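You operate a simulated robot arm through the tools that you are given. There is no shell and no other tool. Be economical: measure what you need, move in short steps, check, and stop when the job is done.

You are at the controls of a simulated two-armed robot. One attempt, no reset.

Task
On the right end of the packing table, fold the cloth in half.

It is judged by the outcome, as a careful person would: the job done as asked, and still so three seconds after it is handed in. It fails if anything else is knocked over, pushed out of place, dropped, spilled or broken. Flat cloth is picked up by pressing the open fingertips on it (5 to 10 N) and closing them slowly along it; thin cloth reads only 2 to 8 mm in the jaws.

Robot
Two 7-joint arms with two-finger parallel grippers on one trunk, on a base that drives. Base frame: it is fixed to the floor where the robot stands at the start and does not move with it; the origin is under the middle of the robot, x ahead of it, y to its left, z up. Readings come in mm, rad, newtons and seconds.
The left shoulder is at the start at [70, 188, 1347], the right one opposite. Places, roughly: right end of the packing table [600, 100, 800]. Payload 3.91 kg a hand.
Tool frame (each hand has its own): the origin (TCP) lies between the finger pads and is the grasp point; the fingertips stand 30 mm ahead of it; z points along the fingers, y is the line along which they close. The gripper opens to 110 mm. The fingers are 20 mm wide and 10 mm thick; the gripper's body (48 by 112 mm) begins 55 mm behind the TCP.
Orientation is that of the tool frame in the base frame, as a unit quaternion [w, x, y, z]. With the fingers straight down and closing along the base's y, the tool's x points along the base's -x, its y along +y and its z along -z.

Tools
- The arms move only by the tool step_arm. It takes "left_series", "right_series" or both (then of equal length, played together; a hand with none holds still); each is a list of rows, each a list of 7 numbers: the shift along the base's x, y, z in units of 30 mm (1.0 is 30 mm), then the turn, a rotation vector about the base's x, y, z in units of 8 degrees (1.0 is 8 degrees), then the opening, from 0 (shut) to 1 (fully open). In form: [[x, y, z, ax, ay, az, gripper], ...]. A call has 1 to 12 rows; each row shifts and turns the commanded pose from where the row before left it. A call with a number of a shift or a turn outside -1 to 1 is refused whole. A row lasts 0.2 s, in which the tool goes at most 50 mm and 0.15 rad; a call with a longer step from one row to the next is refused whole, and so is a gripper value outside its range. Where a pose cannot be reached the arm comes as near as it can. A force on the tool above 40 N (or 10 N above the force at the start of the call, whichever is more), or a blocked arm, ends the call early, and 0.2 s more pass. The fingers move at their own pace (about 72 mm/s each) and stop on an object; they squeeze with about 25 N. The grip force told is the motor's: it shows also when the fingers shut on nothing. Time passes only in rows, and 0.2 s behind the last, so rows that do not move let the fingers close. It gives the time, the measured TCP pose, the force on the tool (base axes), the opening and the grip force at its end, in the units of the frame above (readings bear some noise), with the torque about the TCP (base axes, N m) and any sound that the robot's microphone picked up.
- Cameras (640 x 400 px; columns grow to the right, rows downward): "scene" is now at [104.8, 8.2, 1530]; the picture's right is [0.15, -0.99, -0.00], its down [-0.92, -0.14, -0.36] and it looks along [0.36, 0.06, -0.93] (base axes); focal length 291 px, centre (320, 200). "left" rides on the left gripper at [72, -17, -103] in its tool frame; the picture's right is [0.23, 0.97, 0.00], its down [-0.76, 0.18, -0.62] and it looks along [-0.61, 0.14, 0.78] (tool axes); focal length 222 px, centre (320, 200). "right" rides on the right gripper at [72, 17, -103] in its tool frame; the picture's right is [-0.23, 0.97, 0.00], its down [-0.76, -0.18, -0.62] and it looks along [-0.61, -0.14, 0.78] (tool axes); focal length 222 px, centre (320, 200). There is no depth. A picture from a camera that has moved, and an enlarged one, comes with that camera's place and axes in the base frame and with its lens.
- get_image(camera): a new picture of that camera. The clock stands still meanwhile.
- move_column(by): slides the trunk up (or, below 0, down) by that many mm; the arms and the scene camera ride with it, the base frame stays. It gives what a move gives, with no picture.
- roll_base(legs): drives the robot by 1 to 6 legs, each [ahead, turn to the left] in mm and rad, along the robot's own axes; the way and the turn of a leg run together, so that a leg with both is an arc; at most 1500 mm and 3.142 rad a leg. The arms and the cameras ride along, it lands a little off, and it stops where it bumps. It gives what a move gives.
- head_to(pan, tilt): turns the head with the scene camera to pan (to the left, within 1.501 rad either way) and tilt (down, from -0.506 to 1.204), counted from straight ahead of the robot. It gives what a move gives.
- enlarge(camera, box): a new picture of the part [left, top, right, bottom] of that camera's present view, enlarged. The clock stands still meanwhile.
- job_done(): hands the job in; it is judged then, once.

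Go step by step. Nothing tells you exact positions but the pictures and the camera data: compare them with the known pose of the tool, close in by small moves and look again before you grip or let go. The budget is 120 turns and 88 pictures, counting those below and the enlarged ones. Unless the task says otherwise, let go and move clear before handing in, and close with one line.

The tools are called after "Call:" by a JSON object that holds its "fn" and its "kwargs". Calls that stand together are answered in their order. step_arm: Moves the arms, as the interface text tells. Its arguments: {"type":"object","properties":{"left_series":{"type":"array","items":{"type":"array","items":{"type":"number"}}},"right_series":{"type":"array","items":{"type":"array","items":{"type":"number"}}}},"required":[]} The other tools are called the same way: move_column (by) slides the trunk up or down; roll_base (legs) drives the base; head_to (pan, tilt) turns the head that bears the scene camera; get_image (camera) takes a picture; enlarge (camera, box) takes an enlarged picture of a part of a camera's view; job_done () hands the job in.

At the start:

```text
time_s: 0.0
left_tcp_pos: [477.7, 86.3, 898.4]
left_ee_rot: [0.001, -0.001, 1.0, 0.001]
left_contact_force: [-0.1, -0.2, -0.5]
left_wrist_torque: [0.0, -0.01, -0.02]
left_opening: 110.1
left_grip_force: 0.0
right_tcp_pos: [474.4, -230.4, 952.4]
right_ee_rot: [0.0, 0.001, 1.0, 0.0]
right_contact_force: [0.0, 0.0, 1.0]
right_wrist_torque: [0.01, -0.01, -0.01]
right_opening: 110.1
right_grip_force: 0.1
trunk travel left (down, up): [-857.0, 83.0]
robot x, y, heading: [-0.5, 1.8, -0.001]
head pan, tilt: [0.154, 1.201]
```

scene: 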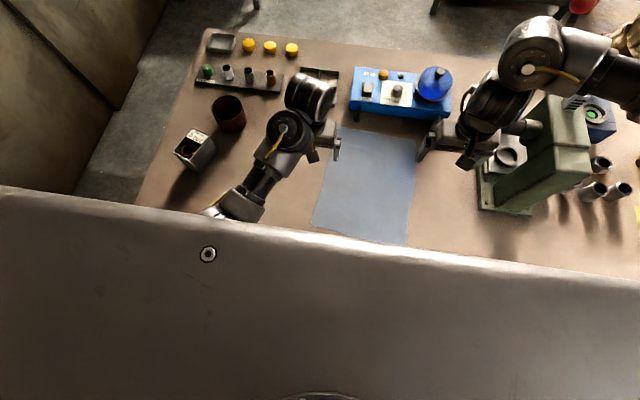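
right: 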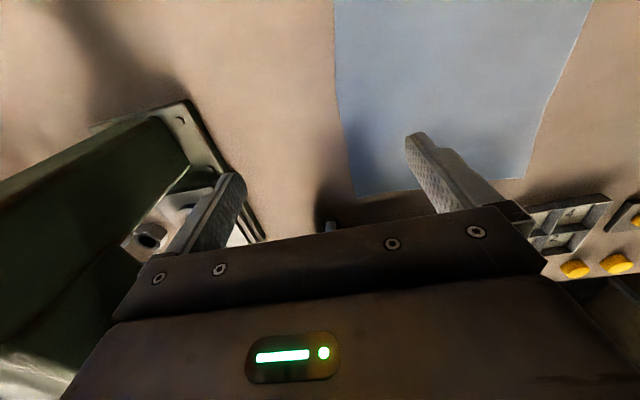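
left: 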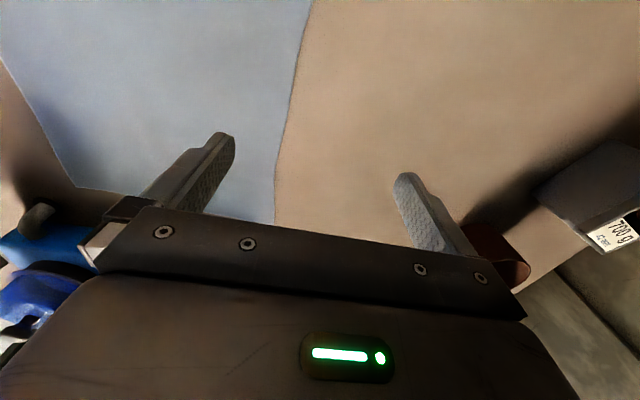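

I see the blue cloth roughly between x 300–630 and y −190–60, with the near edge hidden from the head camera. I'll raise the left hand and tilt its camera back to see the near edge.

Call:
{"fn": "step_arm", "kwargs": {"left_series": [[0, 0.3, 1, 0, 1, 0, 1], [0, 0.3, 1, 0, 1, 0, 1], [0, 0, 1, 0, 1, 0, 1], [0, 0, 1, 0, 1, 0, 1], [0, 0, 1, 0, 1, 0, 1]]}}

Call:
{"fn": "get_image", "kwargs": {"camera": "left"}}

Call:
{"fn": "get_image", "kwargs": {"camera": "scene"}}

```text
time_s: 1.4
left_tcp_pos: [483.5, 75.9, 836.6]
left_ee_rot: [-0.229, -0.02, 0.973, 0.022]
left_contact_force: [0.2, 0.1, -0.2]
left_wrist_torque: [0.02, 0.04, -0.02]
left_opening: 110.0
left_grip_force: 0.1
left hand out of reach, approached as far as the arm can: row 1, 2, 3, 4, 5
right_tcp_pos: [474.4, -229.6, 953.7]
right_ee_rot: [-0.001, 0.0, 1.0, 0.0]
right_contact_force: [-0.6, -0.1, 0.3]
right_wrist_torque: [-0.01, 0.0, 0.0]
right_opening: 110.4
right_grip_force: 0.1
trunk travel left (down, up): [-857.0, 83.0]
robot x, y, heading: [-0.6, -2.7, -0.002]
head pan, tilt: [0.154, 1.201]
stopped in row 5 (left hand): the arm was blocked; the commanded pose is now the measured one
```

```text
84 pictures are left
camera left: at [466.2, 52.5, 960.2], right [-0.23, 0.96, 0.15], down [0.95, 0.19, 0.23], along [0.19, 0.2, -0.96], focal length 222 px, centre (320, 200)
```

left: 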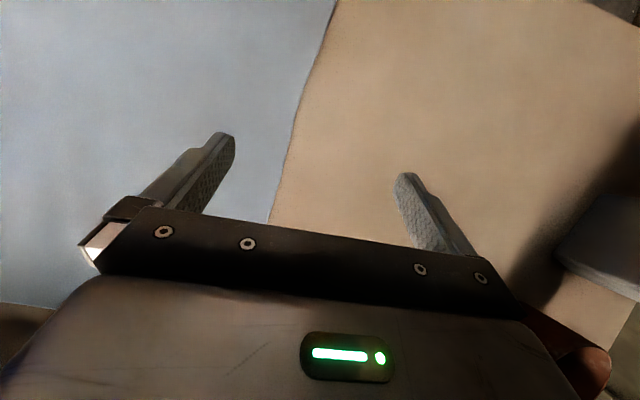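

```text
83 pictures are left
camera scene: at [104.2, 8.6, 1530.1], right [0.15, -0.99, 0.0], down [-0.92, -0.14, -0.36], along [0.36, 0.06, -0.93], focal length 291 px, centre (320, 200)
```

scene: 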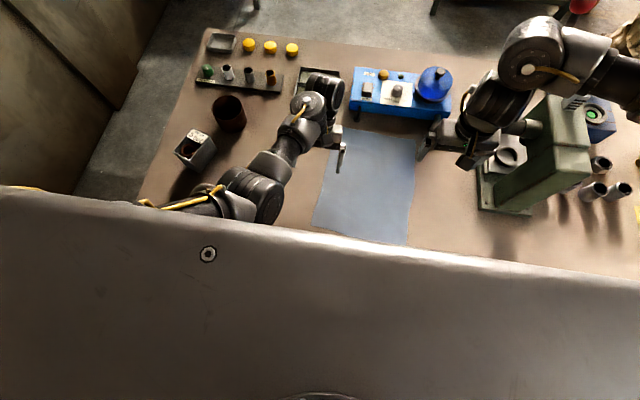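

The tilt was out of reach and the hand sank instead. I'll undo the tilt and then see whether plain lifting works.

Call:
{"fn": "step_arm", "kwargs": {"left_series": [[0, 0, 0.8, 0, -1, 0, 1], [0, 0, 0.8, 0, -1, 0, 1], [0, 0, 0.8, 0, -1, 0, 1], [0, 0, 0, 0, -0.3, 0, 1]]}}

```text
time_s: 2.4
left_tcp_pos: [483.6, 72.7, 899.8]
left_ee_rot: [-0.003, -0.023, 1.0, 0.016]
left_contact_force: [0.0, -0.6, 0.0]
left_wrist_torque: [0.02, -0.02, 0.01]
left_opening: 110.1
left_grip_force: 0.0
left hand out of reach, approached as far as the arm can: row 1
right_tcp_pos: [475.2, -230.1, 953.7]
right_ee_rot: [0.0, 0.0, 1.0, 0.0]
right_contact_force: [-1.0, 0.8, 0.3]
right_wrist_torque: [0.03, 0.03, 0.01]
right_opening: 110.1
right_grip_force: 0.0
trunk travel left (down, up): [-857.0, 83.0]
robot x, y, heading: [-1.5, 1.0, -0.002]
head pan, tilt: [0.154, 1.201]
```

Hand recovered. Now I'll draw the left hand back toward the robot, so its camera sees the near edge.

Call:
{"fn": "step_arm", "kwargs": {"left_series": [[-1, 0.3, 0.5, 0, 0, 0, 1], [-1, 0.3, 0.5, 0, 0, 0, 1], [-1, 0, 0.5, 0, 0, 0, 1], [-1, 0, 0.5, 0, 0, 0, 1], [-1, 0, 0, 0, 0, 0, 1], [-1, 0, 0, 0, 0, 0, 1]]}}

Call:
{"fn": "get_image", "kwargs": {"camera": "left"}}

Call:
{"fn": "get_image", "kwargs": {"camera": "scene"}}

```text
time_s: 3.8
left_tcp_pos: [374.2, 91.5, 878.8]
left_ee_rot: [-0.003, -0.022, 1.0, 0.016]
left_contact_force: [0.1, 0.4, -1.1]
left_wrist_torque: [-0.01, 0.02, -0.03]
left_opening: 110.0
left_grip_force: 0.0
left hand out of reach, approached as far as the arm can: row 1, 2, 3, 4, 5, 6
right_tcp_pos: [473.1, -230.6, 955.4]
right_ee_rot: [0.001, 0.0, 1.0, 0.0]
right_contact_force: [0.1, 0.4, -0.3]
right_wrist_torque: [0.02, -0.03, -0.01]
right_opening: 109.9
right_grip_force: 0.1
trunk travel left (down, up): [-857.0, 83.0]
robot x, y, heading: [-0.5, 0.0, 0.003]
head pan, tilt: [0.154, 1.201]
```

```text
82 pictures are left
camera left: at [303.5, 68.0, 981.6], right [-0.27, 0.96, 0.03], down [0.76, 0.19, 0.63], along [0.6, 0.19, -0.78], focal length 222 px, centre (320, 200)
```

left: 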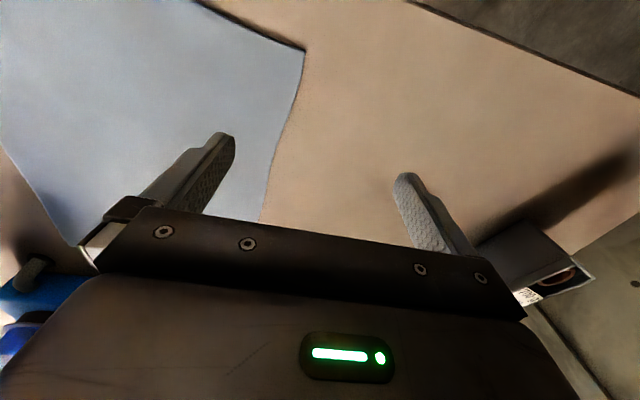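

```text
81 pictures are left
camera scene: at [103.6, 8.7, 1530.1], right [0.15, -0.99, 0.0], down [-0.92, -0.14, -0.36], along [0.36, 0.05, -0.93], focal length 291 px, centre (320, 200)
```

scene: 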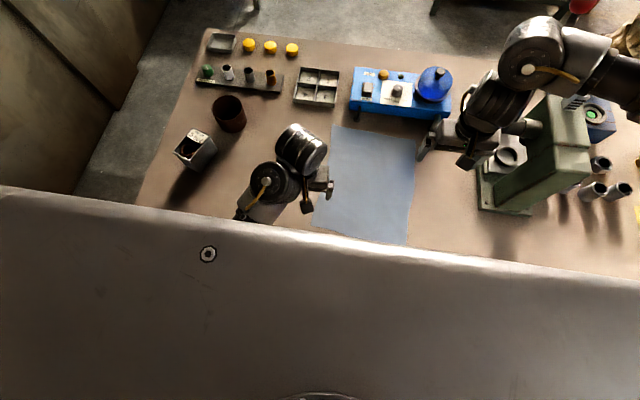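

The near-left corner is at about (315, 67) and the near edge is at x≈310, visible in the scene view. I'll enlarge to pin down the corners.

Call:
{"fn": "enlarge", "kwargs": {"camera": "scene", "box": [290, 60, 470, 260]}}

Call:
{"fn": "get_image", "kwargs": {"camera": "right"}}

```text
2.00 times, centred on (380, 160) of scene
camera zoom: at [103.6, 8.7, 1530.1], right [0.15, -0.99, 0.0], down [-0.92, -0.14, -0.36], along [0.36, 0.05, -0.93], focal length 582 px, centre (200, 280)
```

zoom: 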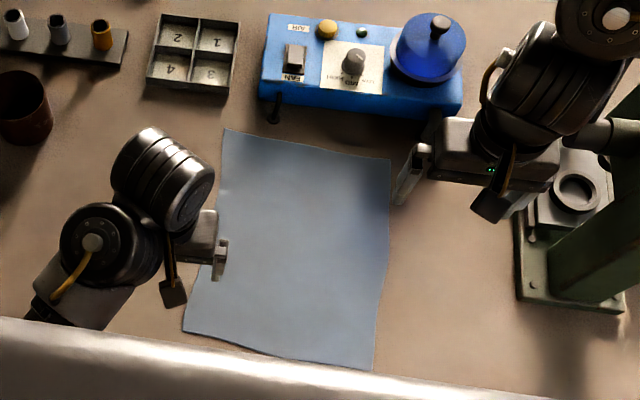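

```text
79 pictures are left
camera right: at [400.6, -213.4, 1057.8], right [0.23, 0.97, 0.0], down [0.76, -0.18, 0.62], along [0.61, -0.14, -0.78], focal length 222 px, centre (320, 200)
```

right: 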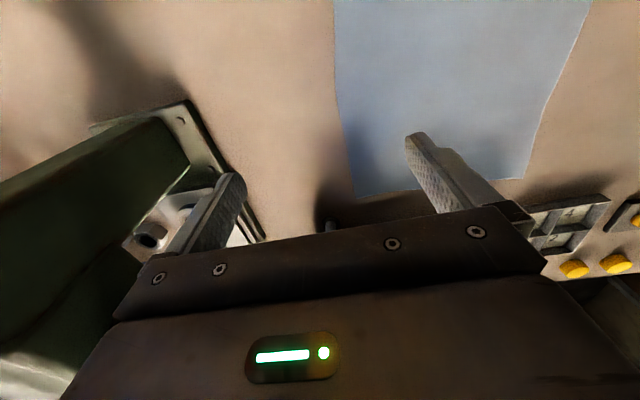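

Cloth corners come out near BL (312,60), BR (299,−188), TL (631,47), TR (612,−200). I plan to take both near corners and fold them over to the far edge. First I'll bring the left hand over its corner, lowering gently to learn what is reachable.

Call:
{"fn": "step_arm", "kwargs": {"left_series": [[0, -0.5, -0.8, -0.23, 0, -0.31, 0.5], [0, -0.5, -0.8, 0, 0, 0, 0.5], [0, -0.5, -0.8, 0, 0, 0, 0.5]]}}

```text
time_s: 4.6
left_tcp_pos: [375.8, 44.6, 805.7]
left_ee_rot: [-0.002, -0.001, 1.0, 0.001]
left_contact_force: [0.2, -0.6, 0.6]
left_wrist_torque: [0.0, 0.03, 0.0]
left_opening: 55.1
left_grip_force: 0.0
right_tcp_pos: [474.6, -230.2, 953.1]
right_ee_rot: [0.0, 0.0, 1.0, 0.001]
right_contact_force: [-0.9, 0.4, -0.2]
right_wrist_torque: [0.0, -0.01, -0.01]
right_opening: 109.9
right_grip_force: 0.1
trunk travel left (down, up): [-857.0, 83.0]
robot x, y, heading: [-1.7, 1.8, -0.002]
head pan, tilt: [0.154, 1.201]
```

No contact at tip z≈776, and the two cameras agree on a table height near 750, so the cloth is roughly x 315–665 and y −210–60. I'll check the left hand's reach at the far edge before gripping.

Call:
{"fn": "step_arm", "kwargs": {"left_series": [[0.9, 0, 1, 0, 0, 0, 0.3], [1, 0, 0.3, 0, 0, 0, 0.3], [1, 0, 0, 0, 0, 0, 0.3], [1, 0, 0, 0, 0, 0, 0.3], [1, 0, 0, 0, 0, 0, 0.3], [1, 0, 0, 0, 0, 0, 0.3], [1, 0, 0, 0, 0, 0, 0.3], [1, 0, 0, 0, 0, 0, 0.3], [1, 0, 0, 0, 0, 0, 0.3]]}}

Call:
{"fn": "get_image", "kwargs": {"camera": "scene"}}

Call:
{"fn": "get_image", "kwargs": {"camera": "left"}}

```text
time_s: 6.6
left_tcp_pos: [643.6, 43.1, 845.7]
left_ee_rot: [-0.003, -0.001, 1.0, 0.0]
left_contact_force: [0.6, -0.2, -0.4]
left_wrist_torque: [-0.03, 0.0, 0.01]
left_opening: 33.1
left_grip_force: 0.0
right_tcp_pos: [475.6, -230.4, 952.4]
right_ee_rot: [0.0, 0.0, 1.0, 0.001]
right_contact_force: [0.3, 0.4, 0.1]
right_wrist_torque: [0.0, 0.02, -0.05]
right_opening: 110.3
right_grip_force: 0.1
trunk travel left (down, up): [-857.0, 83.0]
robot x, y, heading: [-4.8, -0.4, -0.001]
head pan, tilt: [0.154, 1.201]
```

```text
78 pictures are left
camera scene: at [106.4, 7.4, 1529.8], right [0.15, -0.99, 0.0], down [-0.92, -0.14, -0.36], along [0.36, 0.06, -0.93], focal length 291 px, centre (320, 200)
```

scene: 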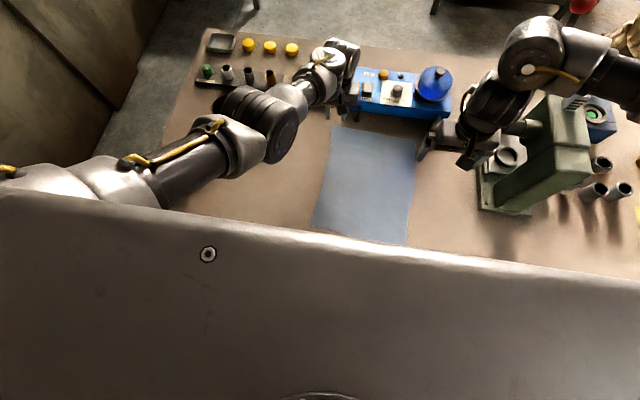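

```text
77 pictures are left
camera left: at [571.6, 28.1, 948.7], right [-0.23, 0.97, 0.0], down [0.76, 0.18, 0.62], along [0.6, 0.14, -0.79], focal length 222 px, centre (320, 200)
```

left: 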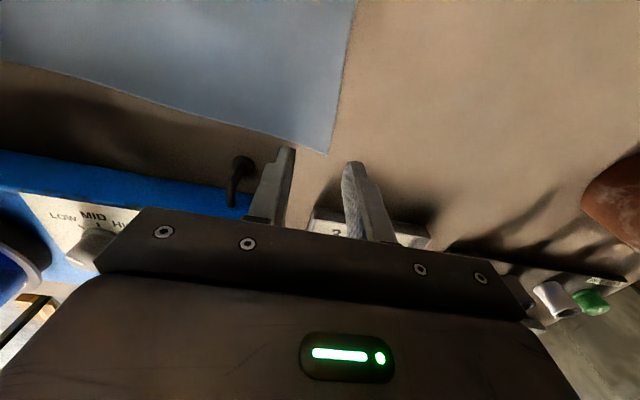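

The left hand reaches the far edge, and the corner there is at (667, 54). Now both hands go to just above the near corners.

Call:
{"fn": "step_arm", "kwargs": {"left_series": [[-1, 0, 0, 0, 0, 0, 0.5], [-1, 0, 0, 0, 0, 0, 0.5], [-1, 0, -0.3, 0, 0, 0, 0.5], [-1, 0, -0.3, 0, 0, 0, 0.5], [-1, 0, -0.3, 0, 0, 0, 0.5], [-1, 0, -0.4, 0, 0, 0, 0.5], [-1, 0, -0.4, 0, 0, 0, 0.5], [-1, 0, 0, 0, 0, 0, 0.5], [-1, 0, 0, 0, 0, 0, 0.5], [-1, 0, 0, 0, 0, 0, 0.5]], "right_series": [[-0.5, 0.16, -0.53, 0, 0, 0, 0.5], [-0.5, 0.16, -0.53, 0, 0, 0, 0.5], [-0.5, 0.16, -0.53, 0, 0, 0, 0.5], [-0.5, 0.16, -0.53, 0, 0, 0, 0.5], [-0.5, 0.16, -0.53, 0, 0, 0, 0.5], [-0.5, 0.16, -0.53, 0, 0, 0, 0.5], [-0.5, 0.16, -0.53, 0, 0, 0, 0.5], [-0.5, 0.16, -0.53, 0, 0, 0, 0.5], [-0.5, 0.16, -0.53, 0, 0, 0, 0.5], [-0.5, 0.16, -0.53, 0, 0, 0, 0.5]]}}

Call:
{"fn": "get_image", "kwargs": {"camera": "left"}}

Call:
{"fn": "get_image", "kwargs": {"camera": "right"}}

Call:
{"fn": "get_image", "kwargs": {"camera": "scene"}}

```text
time_s: 8.8
left_tcp_pos: [340.7, 46.3, 795.5]
left_ee_rot: [-0.002, -0.002, 1.0, 0.0]
left_contact_force: [-0.3, 0.6, 0.9]
left_wrist_torque: [0.01, -0.03, -0.04]
left_opening: 55.2
left_grip_force: 0.0
right_tcp_pos: [323.6, -180.2, 796.2]
right_ee_rot: [0.0, 0.0, 1.0, 0.0]
right_contact_force: [-0.6, 0.0, -0.8]
right_wrist_torque: [0.01, 0.0, 0.01]
right_opening: 55.1
right_grip_force: 0.1
trunk travel left (down, up): [-857.0, 83.0]
robot x, y, heading: [0.5, 1.8, -0.005]
head pan, tilt: [0.154, 1.201]
```

```text
76 pictures are left
camera left: at [269.2, 29.6, 899.2], right [-0.23, 0.97, 0.0], down [0.76, 0.18, 0.62], along [0.6, 0.14, -0.78], focal length 222 px, centre (320, 200)
```

left: 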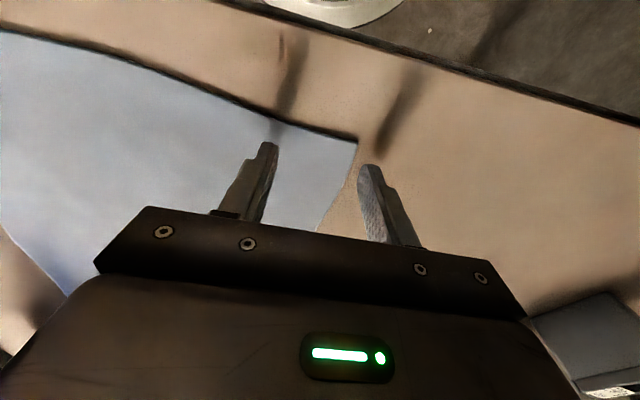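

```text
75 pictures are left
camera right: at [249.5, -165.7, 898.4], right [0.23, 0.97, 0.0], down [0.76, -0.18, 0.62], along [0.61, -0.14, -0.78], focal length 222 px, centre (320, 200)
```

right: 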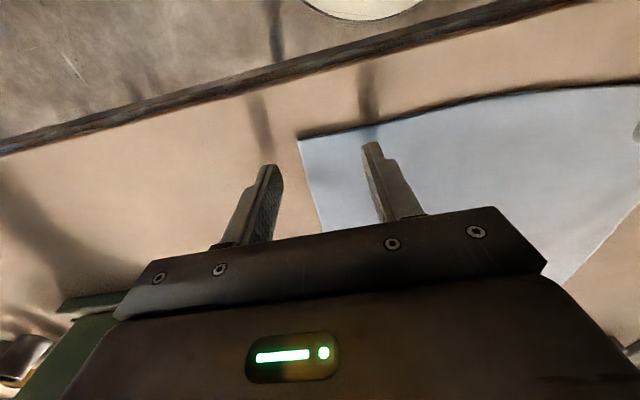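

```text
74 pictures are left
camera scene: at [103.0, 8.5, 1530.2], right [0.15, -0.99, 0.0], down [-0.92, -0.14, -0.36], along [0.36, 0.06, -0.93], focal length 291 px, centre (320, 200)
```

scene: 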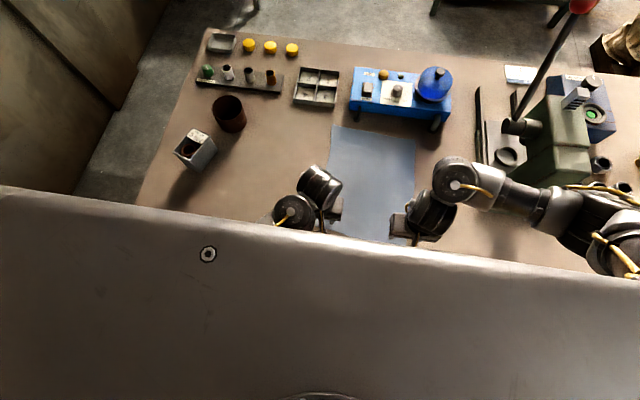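

Corners measure (324, 69) and (309, −195). I'll shift each hand just inside its corner, narrow the fingers, and go down close to the cloth.

Call:
{"fn": "step_arm", "kwargs": {"left_series": [[-0.2, -0.27, 0, 0, 0, 0, 0.33], [0, 0, -0.2, 0, 0, 0, 0.33], [0, 0, -0.17, 0, 0, 0, 0.33]], "right_series": [[-0.05, 0.47, 0, 0, 0, 0, 0.33], [0, 0, -0.2, 0, 0, 0, 0.33], [0, 0, -0.17, 0, 0, 0, 0.33]]}}

Call:
{"fn": "get_image", "kwargs": {"camera": "left"}}

Call:
{"fn": "get_image", "kwargs": {"camera": "right"}}

```text
time_s: 9.5
left_tcp_pos: [335.0, 35.0, 791.4]
left_ee_rot: [0.002, -0.001, 1.0, -0.002]
left_contact_force: [-2.5, 1.0, 13.4]
left_wrist_torque: [0.19, 0.12, 0.01]
left_opening: 36.4
left_grip_force: 0.1
right_tcp_pos: [324.0, -168.2, 791.9]
right_ee_rot: [0.005, -0.002, 1.0, 0.002]
right_contact_force: [-8.1, -3.9, 32.5]
right_wrist_torque: [-0.34, 0.38, -0.02]
right_opening: 36.5
right_grip_force: 0.3
trunk travel left (down, up): [-857.0, 83.0]
robot x, y, heading: [1.7, 1.1, -0.001]
head pan, tilt: [0.154, 1.201]
stopped in row 3 (right hand): the force on the tool passed its limit (the readings are from after the stop); the commanded pose is now the measured one
```

```text
73 pictures are left
camera left: at [263.3, 20.3, 894.3], right [-0.23, 0.97, 0.0], down [0.76, 0.18, 0.62], along [0.61, 0.14, -0.78], focal length 222 px, centre (320, 200)
```

left: 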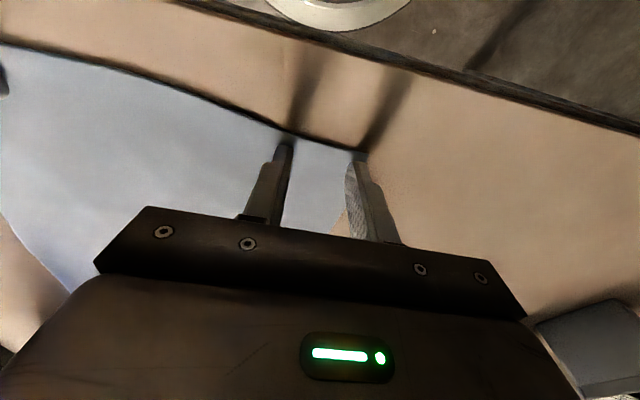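

```text
72 pictures are left
camera right: at [249.5, -151.7, 894.3], right [0.22, 0.97, 0.0], down [0.76, -0.18, 0.63], along [0.61, -0.14, -0.78], focal length 222 px, centre (320, 200)
```

right: 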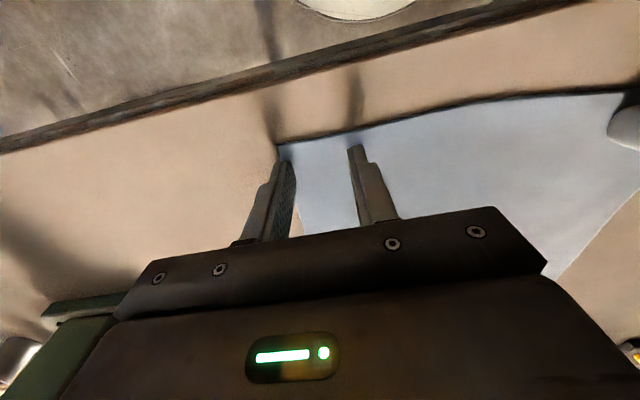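

The table top is nearer 761: both hands already touch, with outer fingers right at the cloth's side edge. I'll lift slightly, shift inward, and press again lightly.

Call:
{"fn": "step_arm", "kwargs": {"left_series": [[0, 0, 0.3, 0, 0, 0, 0.33], [0.07, -0.27, 0, 0, 0, 0, 0.33], [0, 0, -0.2, 0, 0, 0, 0.33]], "right_series": [[0, 0, 0.3, 0, 0, 0, 0.33], [0.0, 0.33, 0, 0, 0, 0, 0.33], [0, 0, -0.2, 0, 0, 0, 0.33]]}}

```text
time_s: 10.3
left_tcp_pos: [339.3, 29.0, 791.6]
left_ee_rot: [0.0, -0.002, 1.0, -0.001]
left_contact_force: [-0.2, 0.4, 0.3]
left_wrist_torque: [0.01, 0.01, 0.01]
left_opening: 36.4
left_grip_force: 0.1
right_tcp_pos: [325.6, -158.8, 791.4]
right_ee_rot: [0.002, -0.001, 1.0, 0.001]
right_contact_force: [-1.5, -0.2, 1.2]
right_wrist_torque: [0.01, 0.03, -0.01]
right_opening: 36.5
right_grip_force: 0.2
trunk travel left (down, up): [-857.0, 83.0]
robot x, y, heading: [1.7, -2.9, -0.0]
head pan, tilt: [0.154, 1.201]
```

Call:
{"fn": "step_arm", "kwargs": {"left_series": [[-0.1, 0, -0.08, 0, 0, 0, 0.33], [0, 0, 0, 0, 0, 0, 0.33]], "right_series": [[-0.1, 0, -0.08, 0, 0, 0, 0.33], [0, 0, 0, 0, 0, 0, 0.33]]}}

```text
time_s: 10.9
left_tcp_pos: [336.7, 29.2, 790.8]
left_ee_rot: [0.001, -0.002, 1.0, -0.001]
left_contact_force: [4.5, 0.0, 15.2]
left_wrist_torque: [0.32, 0.01, -0.08]
left_opening: 36.0
left_grip_force: 0.0
right_tcp_pos: [323.8, -158.4, 791.7]
right_ee_rot: [0.004, 0.0, 1.0, 0.001]
right_contact_force: [6.1, -1.4, 28.8]
right_wrist_torque: [-0.42, -0.05, 0.09]
right_opening: 36.4
right_grip_force: 0.0
trunk travel left (down, up): [-857.0, 83.0]
robot x, y, heading: [-1.9, 0.8, -0.001]
head pan, tilt: [0.154, 1.201]
```

I'm pressing a bit too hard, so I'll ease off about 1–2 mm and check.

Call:
{"fn": "step_arm", "kwargs": {"left_series": [[0, 0, 0.025, 0, 0, 0, 0.33], [0, 0, 0, 0, 0, 0, 0.33]], "right_series": [[0, 0, 0.055, 0, 0, 0, 0.33], [0, 0, 0, 0, 0, 0, 0.33]]}}

```text
time_s: 11.5
left_tcp_pos: [335.3, 28.8, 791.3]
left_ee_rot: [0.0, -0.002, 1.0, -0.002]
left_contact_force: [4.7, 0.3, 22.2]
left_wrist_torque: [0.46, -0.06, -0.09]
left_opening: 36.3
left_grip_force: 0.1
right_tcp_pos: [320.9, -158.4, 791.6]
right_ee_rot: [0.003, 0.001, 1.0, 0.001]
right_contact_force: [3.8, 1.2, 16.8]
right_wrist_torque: [-0.15, -0.01, 0.03]
right_opening: 36.3
right_grip_force: 0.1
trunk travel left (down, up): [-857.0, 83.0]
robot x, y, heading: [0.5, 1.3, 0.004]
head pan, tilt: [0.154, 1.201]
```

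Call:
{"fn": "step_arm", "kwargs": {"left_series": [[0, 0, 0.05, 0, 0, 0, 0.33], [0, 0, 0, 0, 0, 0, 0.33]], "right_series": [[0, 0, 0.03, 0, 0, 0, 0.33], [0, 0, 0, 0, 0, 0, 0.33]]}}

Call:
{"fn": "get_image", "kwargs": {"camera": "left"}}

Call:
{"fn": "get_image", "kwargs": {"camera": "right"}}

```text
time_s: 12.1
left_tcp_pos: [334.3, 28.4, 792.0]
left_ee_rot: [-0.001, -0.002, 1.0, -0.001]
left_contact_force: [1.5, -1.0, 9.8]
left_wrist_torque: [0.14, -0.02, -0.03]
left_opening: 36.1
left_grip_force: 0.1
right_tcp_pos: [320.9, -157.5, 792.5]
right_ee_rot: [0.003, 0.0, 1.0, 0.001]
right_contact_force: [0.7, 1.8, 7.8]
right_wrist_torque: [-0.02, 0.01, 0.01]
right_opening: 36.1
right_grip_force: 0.0
trunk travel left (down, up): [-857.0, 83.0]
robot x, y, heading: [2.7, 1.7, 0.004]
head pan, tilt: [0.154, 1.201]
```

```text
71 pictures are left
camera left: at [263.5, 12.5, 894.5], right [-0.23, 0.97, 0.0], down [0.76, 0.18, 0.62], along [0.61, 0.14, -0.78], focal length 222 px, centre (320, 200)
```

left: 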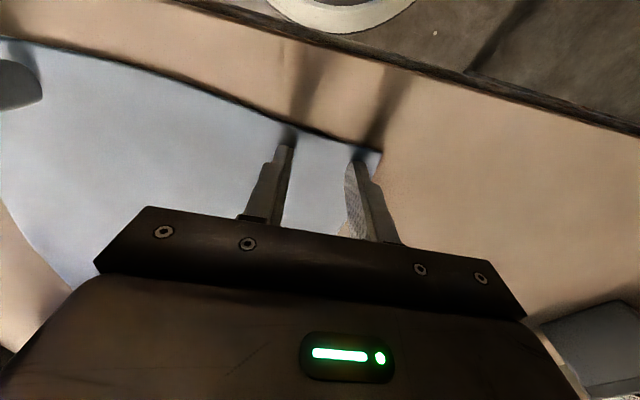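

```text
70 pictures are left
camera right: at [247.6, -141.8, 894.7], right [0.23, 0.97, 0.0], down [0.76, -0.18, 0.63], along [0.61, -0.14, -0.78], focal length 222 px, centre (320, 200)
```

right: 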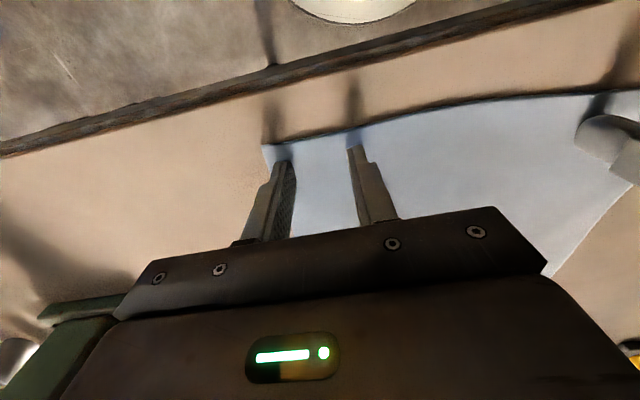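

Both hands press 8–10 N with both fingers on the cloth at its near corners. Now I close slowly.

Call:
{"fn": "step_arm", "kwargs": {"left_series": [[0, 0, 0, 0, 0, 0, 0.3], [0, 0, 0, 0, 0, 0, 0.27], [0, 0, 0, 0, 0, 0, 0.24], [0, 0, 0, 0, 0, 0, 0.21], [0, 0, 0, 0, 0, 0, 0.18], [0, 0, 0, 0, 0, 0, 0.15], [0, 0, 0, 0, 0, 0, 0.12], [0, 0, 0, 0, 0, 0, 0.09], [0, 0, 0, 0, 0, 0, 0.06], [0, 0, 0, 0, 0, 0, 0.03], [0, 0, 0, 0, 0, 0, 0], [0, 0, 0, 0, 0, 0, 0]], "right_series": [[0, 0, 0, 0, 0, 0, 0.3], [0, 0, 0, 0, 0, 0, 0.27], [0, 0, 0, 0, 0, 0, 0.24], [0, 0, 0, 0, 0, 0, 0.21], [0, 0, 0, 0, 0, 0, 0.18], [0, 0, 0, 0, 0, 0, 0.15], [0, 0, 0, 0, 0, 0, 0.12], [0, 0, 0, 0, 0, 0, 0.09], [0, 0, 0, 0, 0, 0, 0.06], [0, 0, 0, 0, 0, 0, 0.03], [0, 0, 0, 0, 0, 0, 0], [0, 0, 0, 0, 0, 0, 0]]}}

Call:
{"fn": "get_image", "kwargs": {"camera": "left"}}

Call:
{"fn": "get_image", "kwargs": {"camera": "right"}}

```text
time_s: 14.7
left_tcp_pos: [335.7, 28.1, 792.7]
left_ee_rot: [0.0, -0.001, 1.0, -0.001]
left_contact_force: [0.1, -6.8, -0.2]
left_wrist_torque: [-0.22, -0.01, 0.06]
left_opening: 2.0
left_grip_force: 24.7
right_tcp_pos: [321.9, -157.8, 793.0]
right_ee_rot: [0.002, 0.0, 1.0, 0.001]
right_contact_force: [-0.5, 8.8, 0.6]
right_wrist_torque: [0.21, -0.02, 0.0]
right_opening: 2.3
right_grip_force: 24.9
trunk travel left (down, up): [-857.0, 83.0]
robot x, y, heading: [0.1, -2.0, 0.004]
head pan, tilt: [0.154, 1.201]
```

```text
69 pictures are left
camera left: at [264.3, 12.0, 895.0], right [-0.23, 0.97, 0.0], down [0.76, 0.18, 0.62], along [0.61, 0.14, -0.78], focal length 222 px, centre (320, 200)
```

left: 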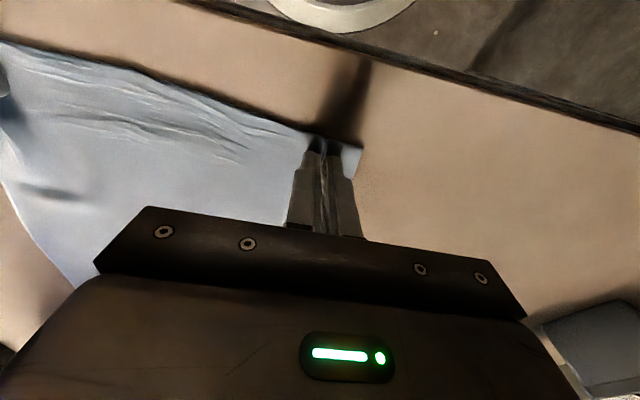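

```text
68 pictures are left
camera right: at [248.6, -141.5, 895.1], right [0.23, 0.97, 0.0], down [0.76, -0.18, 0.63], along [0.61, -0.14, -0.78], focal length 222 px, centre (320, 200)
```

right: 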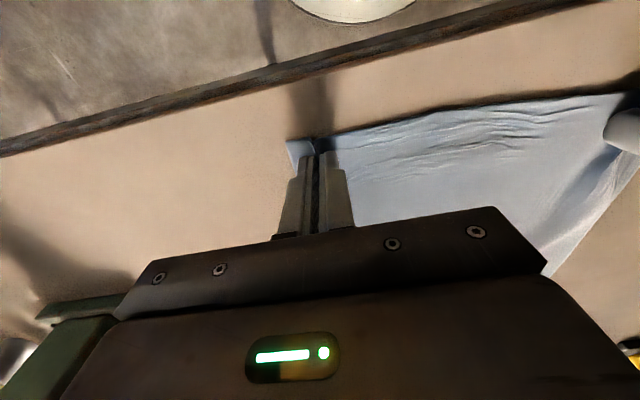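

Both corners are gripped (2 mm readings). I'll lift, moving slightly inward to relieve tension, and look.

Call:
{"fn": "step_arm", "kwargs": {"left_series": [[0.2, -0.15, 0.5, 0, 0, 0, 0], [0.5, 0, 0.6, 0, 0, 0, 0], [0.7, 0, 0.6, 0, 0, 0, 0], [0.7, 0, 0.4, 0, 0, 0, 0]], "right_series": [[0.2, 0.15, 0.5, 0, 0, 0, 0], [0.5, 0, 0.6, 0, 0, 0, 0], [0.7, 0, 0.6, 0, 0, 0, 0], [0.7, 0, 0.4, 0, 0, 0, 0]]}}

Call:
{"fn": "get_image", "kwargs": {"camera": "left"}}

Call:
{"fn": "get_image", "kwargs": {"camera": "scene"}}

```text
time_s: 15.7
left_tcp_pos: [399.9, 23.7, 854.7]
left_ee_rot: [-0.001, -0.002, 1.0, -0.001]
left_contact_force: [0.3, -0.7, 0.1]
left_wrist_torque: [0.01, 0.0, 0.02]
left_opening: 2.2
left_grip_force: 25.1
right_tcp_pos: [386.9, -154.7, 855.9]
right_ee_rot: [0.002, 0.0, 1.0, 0.001]
right_contact_force: [0.3, -0.4, -0.7]
right_wrist_torque: [0.01, 0.05, -0.01]
right_opening: 2.3
right_grip_force: 24.8
trunk travel left (down, up): [-857.0, 83.0]
robot x, y, heading: [1.5, -1.1, -0.003]
head pan, tilt: [0.154, 1.201]
```

```text
67 pictures are left
camera left: at [328.5, 7.5, 957.2], right [-0.23, 0.97, 0.0], down [0.76, 0.18, 0.62], along [0.6, 0.14, -0.78], focal length 222 px, centre (320, 200)
```

left: 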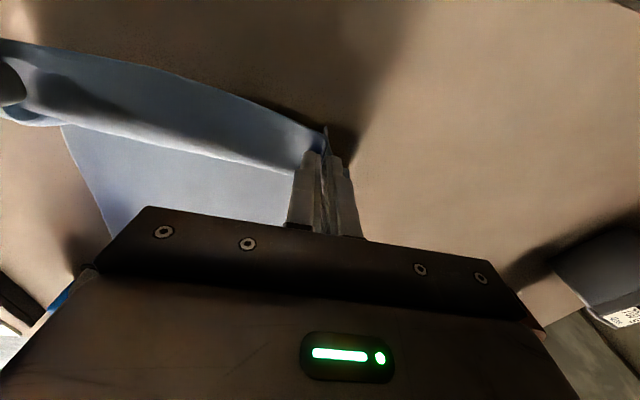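

```text
66 pictures are left
camera scene: at [106.3, 8.2, 1529.8], right [0.15, -0.99, 0.0], down [-0.92, -0.14, -0.36], along [0.36, 0.06, -0.93], focal length 291 px, centre (320, 200)
```

scene: 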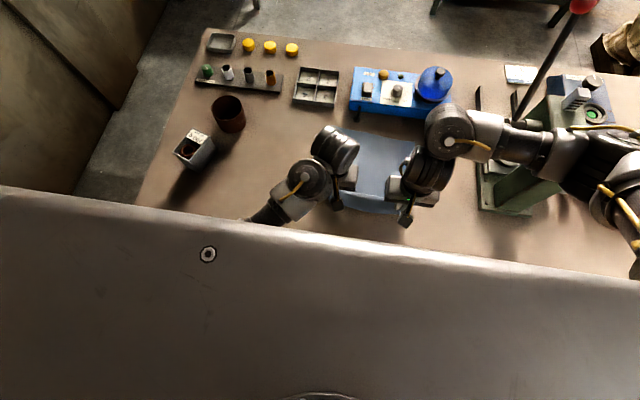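

Cloth lifts cleanly with both corners held. I'll carry it up and over past the fold line.

Call:
{"fn": "step_arm", "kwargs": {"left_series": [[0.7, 0, 0.5, 0, 0, 0, 0], [0.7, 0, 0.5, 0, 0, 0, 0], [0.7, -0.1, 0.5, 0, 0, 0, 0], [0.7, -0.1, 0.4, 0, 0, 0, 0], [0.7, -0.1, 0, 0, 0, 0, 0], [0.7, 0, 0, 0, 0, 0, 0]], "right_series": [[0.7, 0, 0.5, 0, 0, 0, 0], [0.7, 0, 0.5, 0, 0, 0, 0], [0.7, -0.1, 0.5, 0, 0, 0, 0], [0.7, -0.1, 0.4, 0, 0, 0, 0], [0.7, -0.1, 0, 0, 0, 0, 0], [0.7, -0.1, 0, 0, 0, 0, 0]]}}

Call:
{"fn": "get_image", "kwargs": {"camera": "scene"}}

Call:
{"fn": "get_image", "kwargs": {"camera": "left"}}

```text
time_s: 17.1
left_tcp_pos: [527.9, 17.5, 910.9]
left_ee_rot: [-0.001, -0.002, 1.0, 0.0]
left_contact_force: [0.3, -4.3, -0.1]
left_wrist_torque: [-0.14, -0.02, 0.01]
left_opening: 2.7
left_grip_force: 24.7
right_tcp_pos: [512.9, -167.4, 911.5]
right_ee_rot: [0.002, -0.001, 1.0, 0.0]
right_contact_force: [1.4, 3.6, -0.5]
right_wrist_torque: [0.13, -0.04, 0.01]
right_opening: 2.1
right_grip_force: 25.0
trunk travel left (down, up): [-857.0, 83.0]
robot x, y, heading: [2.4, -1.6, 0.002]
head pan, tilt: [0.154, 1.201]
```

```text
65 pictures are left
camera scene: at [106.2, 7.8, 1529.9], right [0.15, -0.99, 0.0], down [-0.92, -0.14, -0.36], along [0.36, 0.06, -0.93], focal length 291 px, centre (320, 200)
```

scene: 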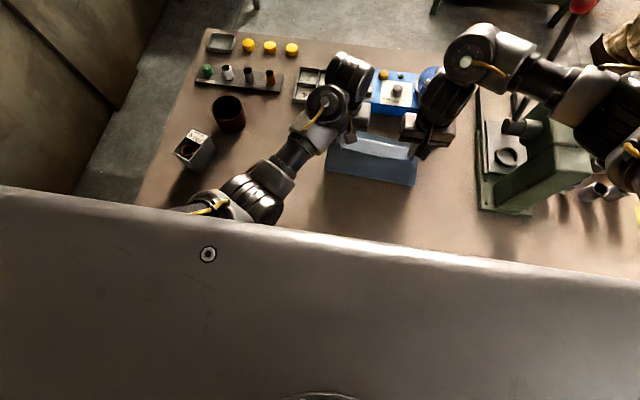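

```text
64 pictures are left
camera left: at [455.1, 0.4, 1013.7], right [-0.23, 0.97, 0.0], down [0.76, 0.18, 0.62], along [0.61, 0.15, -0.78], focal length 222 px, centre (320, 200)
```

left: 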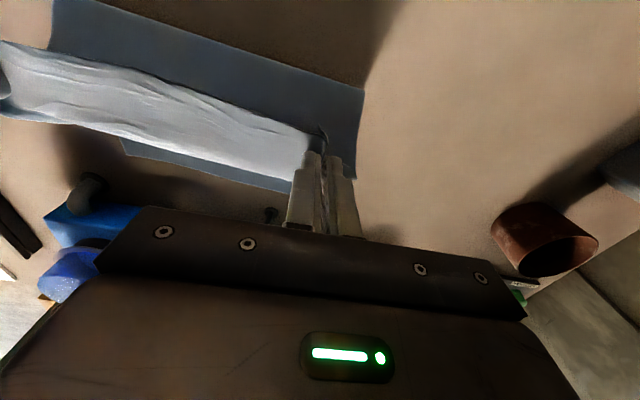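

The fold is carrying well, with a slight side tension that I'll relax. Now I continue the arc down toward the far edge.

Call:
{"fn": "step_arm", "kwargs": {"left_series": [[1, -0.1, -0.4, 0, 0, 0, 0], [1, 0, -0.6, 0, 0, 0, 0], [0.8, 0, -0.7, 0, 0, 0, 0], [0.6, 0, -0.9, 0, 0, 0, 0], [0.4, 0, -0.7, 0, 0, 0, 0]], "right_series": [[1, 0.05, -0.4, 0, 0, 0, 0], [1, 0, -0.6, 0, 0, 0, 0], [0.8, 0, -0.7, 0, 0, 0, 0], [0.6, 0, -0.9, 0, 0, 0, 0], [0.4, 0, -0.7, 0, 0, 0, 0]]}}

Call:
{"fn": "get_image", "kwargs": {"camera": "scene"}}

Call:
{"fn": "get_image", "kwargs": {"camera": "left"}}

Call:
{"fn": "get_image", "kwargs": {"camera": "right"}}

```text
time_s: 18.3
left_tcp_pos: [626.4, 13.1, 833.9]
left_ee_rot: [0.0, -0.002, 1.0, -0.001]
left_contact_force: [0.1, 0.5, 0.5]
left_wrist_torque: [0.0, -0.01, -0.01]
left_opening: 2.5
left_grip_force: 25.0
left hand out of reach, approached as far as the arm can: row 5
right_tcp_pos: [630.8, -160.5, 821.4]
right_ee_rot: [0.021, -0.003, 1.0, 0.004]
right_contact_force: [0.1, 0.2, -0.1]
right_wrist_torque: [-0.04, 0.03, 0.0]
right_opening: 2.4
right_grip_force: 25.5
right hand out of reach, approached as far as the arm can: row 5
trunk travel left (down, up): [-857.0, 83.0]
robot x, y, heading: [-0.9, -1.2, 0.001]
head pan, tilt: [0.154, 1.201]
```

```text
63 pictures are left
camera scene: at [104.1, 9.6, 1530.1], right [0.15, -0.99, 0.0], down [-0.92, -0.14, -0.36], along [0.36, 0.05, -0.93], focal length 291 px, centre (320, 200)
```

scene: 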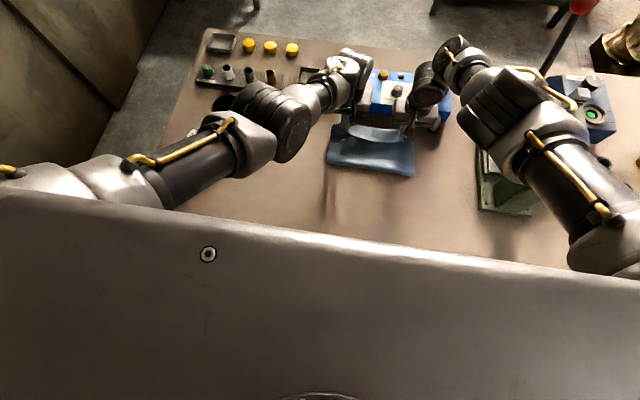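

```text
62 pictures are left
camera left: at [555.1, -3.4, 937.4], right [-0.23, 0.97, 0.0], down [0.76, 0.18, 0.62], along [0.61, 0.14, -0.78], focal length 222 px, centre (320, 200)
```

left: 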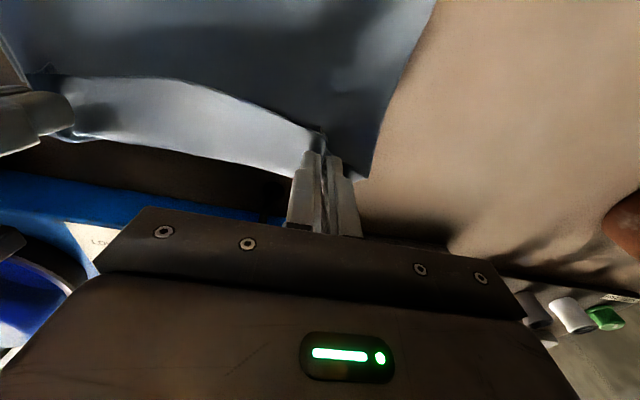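

```text
61 pictures are left
camera right: at [553.5, -144.9, 921.5], right [0.22, 0.98, 0.02], down [0.74, -0.18, 0.65], along [0.64, -0.13, -0.76], focal length 222 px, centre (320, 200)
```

right: 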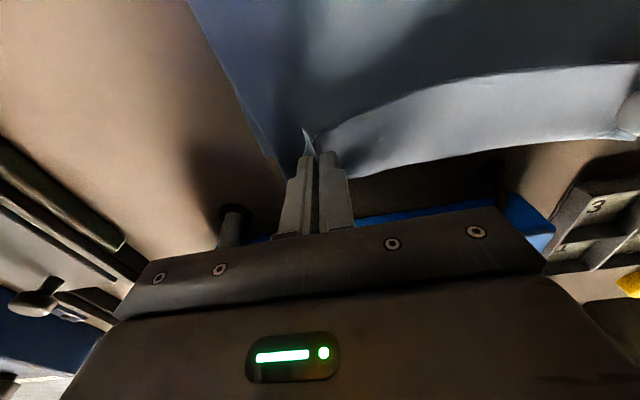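

The hands are at their reach limit with vertical fingers. I'll tilt the fingers forward about 12° so the wrists stay back, which lets me finish the last bit down and out.

Call:
{"fn": "step_arm", "kwargs": {"left_series": [[0, 0, 0, 0, -0.8, 0, 0], [0, 0, 0, 0, -0.8, 0, 0], [0.25, 0, -0.3, 0, 0, 0, 0], [0.25, 0, -0.3, 0, 0, 0, 0]], "right_series": [[0, 0, 0, 0, -0.5, 0, 0], [0, -0.2, 0, 0, -0.5, 0, 0], [-0.1, 0, -0.1, 0, 0, 0, 0], [0, 0, -0.1, 0, 0, 0, 0]]}}

Call:
{"fn": "get_image", "kwargs": {"camera": "left"}}

Call:
{"fn": "get_image", "kwargs": {"camera": "right"}}

```text
time_s: 19.3
left_tcp_pos: [641.9, 11.8, 815.4]
left_ee_rot: [0.111, 0.0, 0.994, -0.001]
left_contact_force: [0.8, -3.1, 0.1]
left_wrist_torque: [-0.08, 0.0, -0.04]
left_opening: 2.5
left_grip_force: 25.1
right_tcp_pos: [622.7, -170.5, 806.2]
right_ee_rot: [0.072, 0.0, 0.997, 0.001]
right_contact_force: [1.1, 1.5, 0.6]
right_wrist_torque: [0.08, -0.01, 0.01]
right_opening: 2.0
right_grip_force: 24.6
trunk travel left (down, up): [-857.0, 83.0]
robot x, y, heading: [-0.4, -0.4, 0.0]
head pan, tilt: [0.154, 1.201]
```

```text
60 pictures are left
camera left: at [548.8, -4.2, 900.2], right [-0.22, 0.97, -0.05], down [0.61, 0.18, 0.78], along [0.76, 0.14, -0.63], focal length 222 px, centre (320, 200)
```

left: 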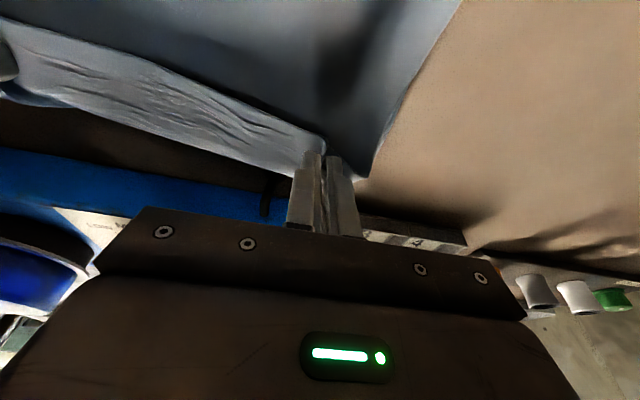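

```text
59 pictures are left
camera right: at [535.2, -153.6, 898.4], right [0.22, 0.97, 0.03], down [0.66, -0.18, 0.73], along [0.71, -0.14, -0.69], focal length 222 px, centre (320, 200)
```

right: 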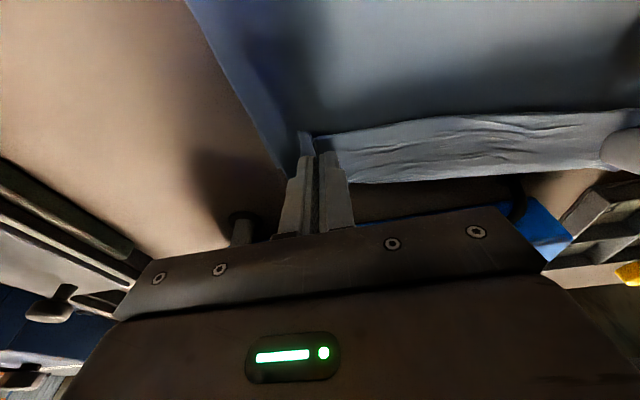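

The tilt works. I'll lower both hands to the table with small steps.

Call:
{"fn": "step_arm", "kwargs": {"left_series": [[0, -0.08, -0.3, 0, 0, 0, 0], [0, 0, -0.3, 0, 0, 0, 0], [0, 0, -0.12, 0, 0, 0, 0]], "right_series": [[0.1, 0, -0.2, 0, 0, 0, 0], [0.1, 0, -0.15, 0, 0, 0, 0], [0, 0, -0.05, 0, 0, 0, 0]]}}

Call:
{"fn": "get_image", "kwargs": {"camera": "left"}}

Call:
{"fn": "get_image", "kwargs": {"camera": "right"}}

Call:
{"fn": "enlarge", "kwargs": {"camera": "scene", "box": [290, 60, 470, 260]}}

```text
time_s: 20.1
left_tcp_pos: [641.7, 8.5, 798.1]
left_ee_rot: [0.113, -0.002, 0.994, -0.001]
left_contact_force: [-0.2, 0.6, 4.8]
left_wrist_torque: [0.0, -0.05, -0.03]
left_opening: 2.1
left_grip_force: 24.6
right_tcp_pos: [628.0, -170.5, 795.3]
right_ee_rot: [0.073, 0.0, 0.997, 0.001]
right_contact_force: [-0.5, 0.7, 1.0]
right_wrist_torque: [-0.01, 0.0, -0.04]
right_opening: 2.2
right_grip_force: 24.5
trunk travel left (down, up): [-857.0, 83.0]
robot x, y, heading: [-6.2, -2.5, 0.001]
head pan, tilt: [0.154, 1.201]
```

```text
58 pictures are left
camera left: at [548.5, -6.7, 880.0], right [-0.22, 0.97, -0.05], down [0.6, 0.18, 0.78], along [0.77, 0.14, -0.63], focal length 222 px, centre (320, 200)
```

left: 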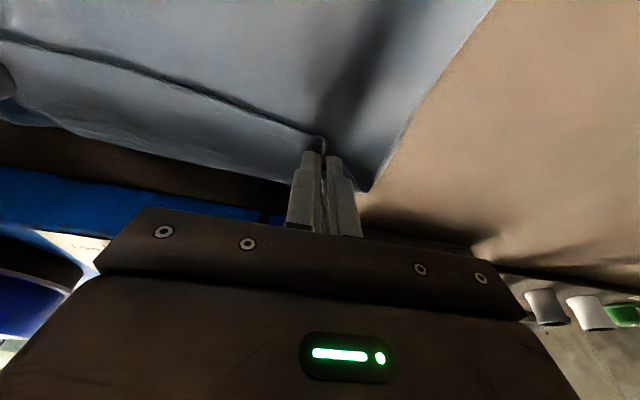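

```text
57 pictures are left
camera right: at [540.5, -154.0, 887.0], right [0.22, 0.97, 0.03], down [0.66, -0.18, 0.73], along [0.71, -0.14, -0.69], focal length 222 px, centre (320, 200)
```

right: 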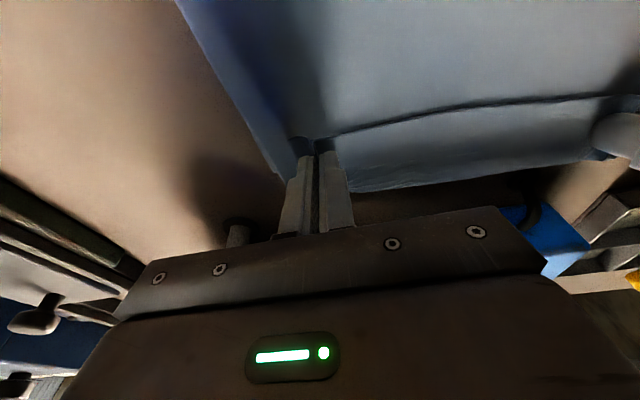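

```text
2.00 times, centred on (380, 160) of scene
camera zoom: at [103.9, 8.0, 1530.2], right [0.15, -0.99, 0.0], down [-0.92, -0.14, -0.36], along [0.36, 0.06, -0.93], focal length 582 px, centre (200, 280)
```

zoom: 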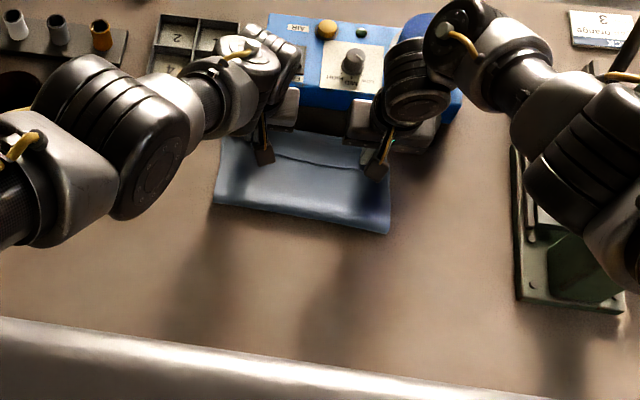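

The upper edge seems to lie a little short of the lower layer's far edge. I'll look closer before letting go.

Call:
{"fn": "enlarge", "kwargs": {"camera": "left", "box": [160, 60, 440, 240]}}

Call:
{"fn": "enlarge", "kwargs": {"camera": "right", "box": [200, 60, 480, 240]}}

```text
2.22 times, centred on (300, 150) of left
camera zoom: at [548.5, -6.7, 880.0], right [-0.22, 0.97, -0.05], down [0.6, 0.18, 0.78], along [0.77, 0.14, -0.63], focal length 494 px, centre (364, 311)
```

zoom: 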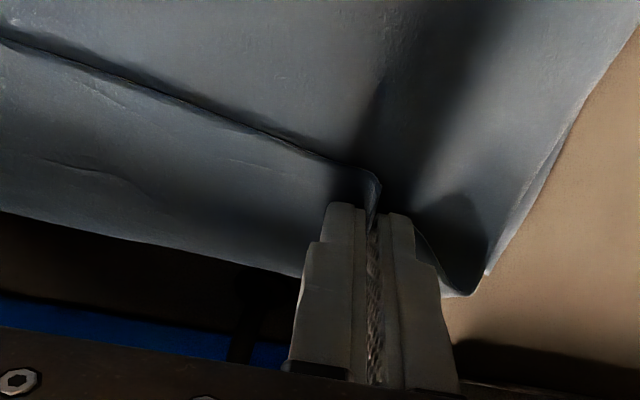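

```text
2.22 times, centred on (340, 150) of right
camera zoom: at [540.5, -154.0, 887.0], right [0.22, 0.97, 0.03], down [0.66, -0.18, 0.73], along [0.71, -0.14, -0.69], focal length 494 px, centre (276, 311)
```

zoom: 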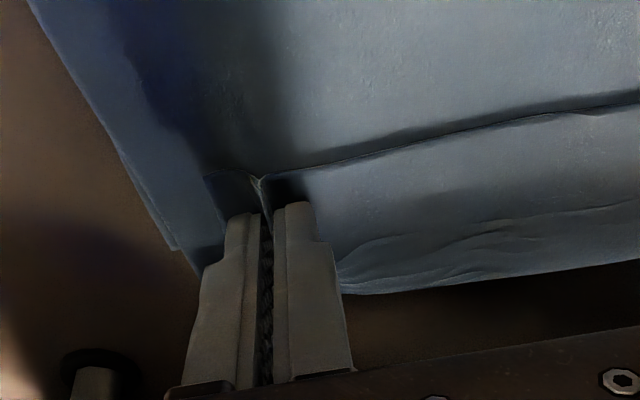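

The cloth loops ahead of the fingers and the hem is turned back toward me, so letting go here would leave a flap. I'll raise the hands again, take out the slack, and straighten the tools so the end can drop forward.

Call:
{"fn": "step_arm", "kwargs": {"left_series": [[0, 0, 0.8, 0, 0.4, 0, 0], [-0.1, 0, 0.8, 0, 0.6, 0, 0], [-0.1, 0, 0.5, 0, 0.6, 0, 0], [0, 0, 0, 0, 0, 0, 0]], "right_series": [[0, 0, 0.8, 0, 0.3, 0, 0], [-0.1, 0, 0.8, 0, 0.4, 0, 0], [-0.1, 0, 0.5, 0, 0.3, 0, 0], [0, 0, 0, 0, 0, 0, 0]]}}

Call:
{"fn": "get_image", "kwargs": {"camera": "left"}}

Call:
{"fn": "enlarge", "kwargs": {"camera": "scene", "box": [290, 60, 470, 260]}}

```text
time_s: 20.8
left_tcp_pos: [643.8, 38.5, 836.5]
left_ee_rot: [0.039, -0.008, 0.999, 0.013]
left_contact_force: [-2.3, -28.8, 1.2]
left_wrist_torque: [-0.91, 0.03, 0.05]
left_opening: 2.4
left_grip_force: 24.7
right_tcp_pos: [625.9, -156.6, 845.7]
right_ee_rot: [0.025, -0.007, 1.0, 0.015]
right_contact_force: [2.6, 28.0, -2.1]
right_wrist_torque: [0.87, -0.08, 0.08]
right_opening: 2.3
right_grip_force: 25.6
trunk travel left (down, up): [-857.0, 83.0]
robot x, y, heading: [-0.3, 2.5, 0.002]
head pan, tilt: [0.154, 1.201]
stopped in row 3 (left hand): the force on the tool passed its limit (the readings are from after the stop); the commanded pose is now the measured one
```

```text
53 pictures are left
camera left: at [564.8, 17.5, 932.9], right [-0.24, 0.97, 0.01], down [0.71, 0.17, 0.69], along [0.66, 0.17, -0.73], focal length 222 px, centre (320, 200)
```

left: 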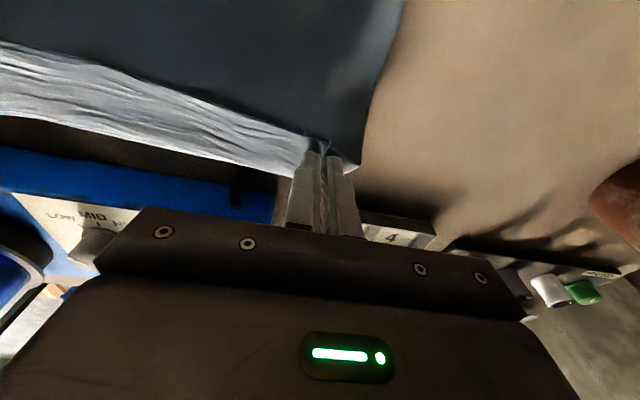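

```text
2.00 times, centred on (380, 160) of scene
camera zoom: at [104.6, 8.0, 1530.0], right [0.15, -0.99, 0.0], down [-0.92, -0.14, -0.36], along [0.36, 0.06, -0.93], focal length 582 px, centre (200, 280)
```

zoom: 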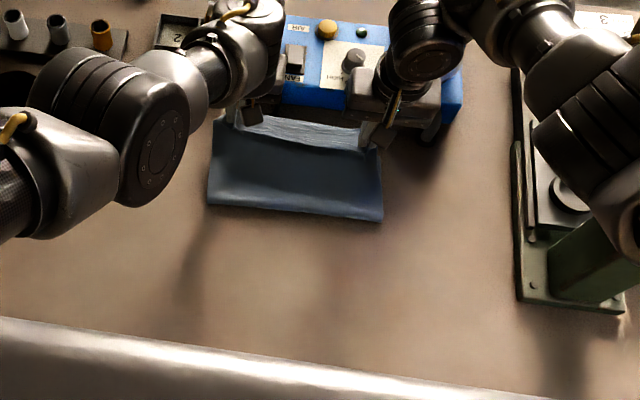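

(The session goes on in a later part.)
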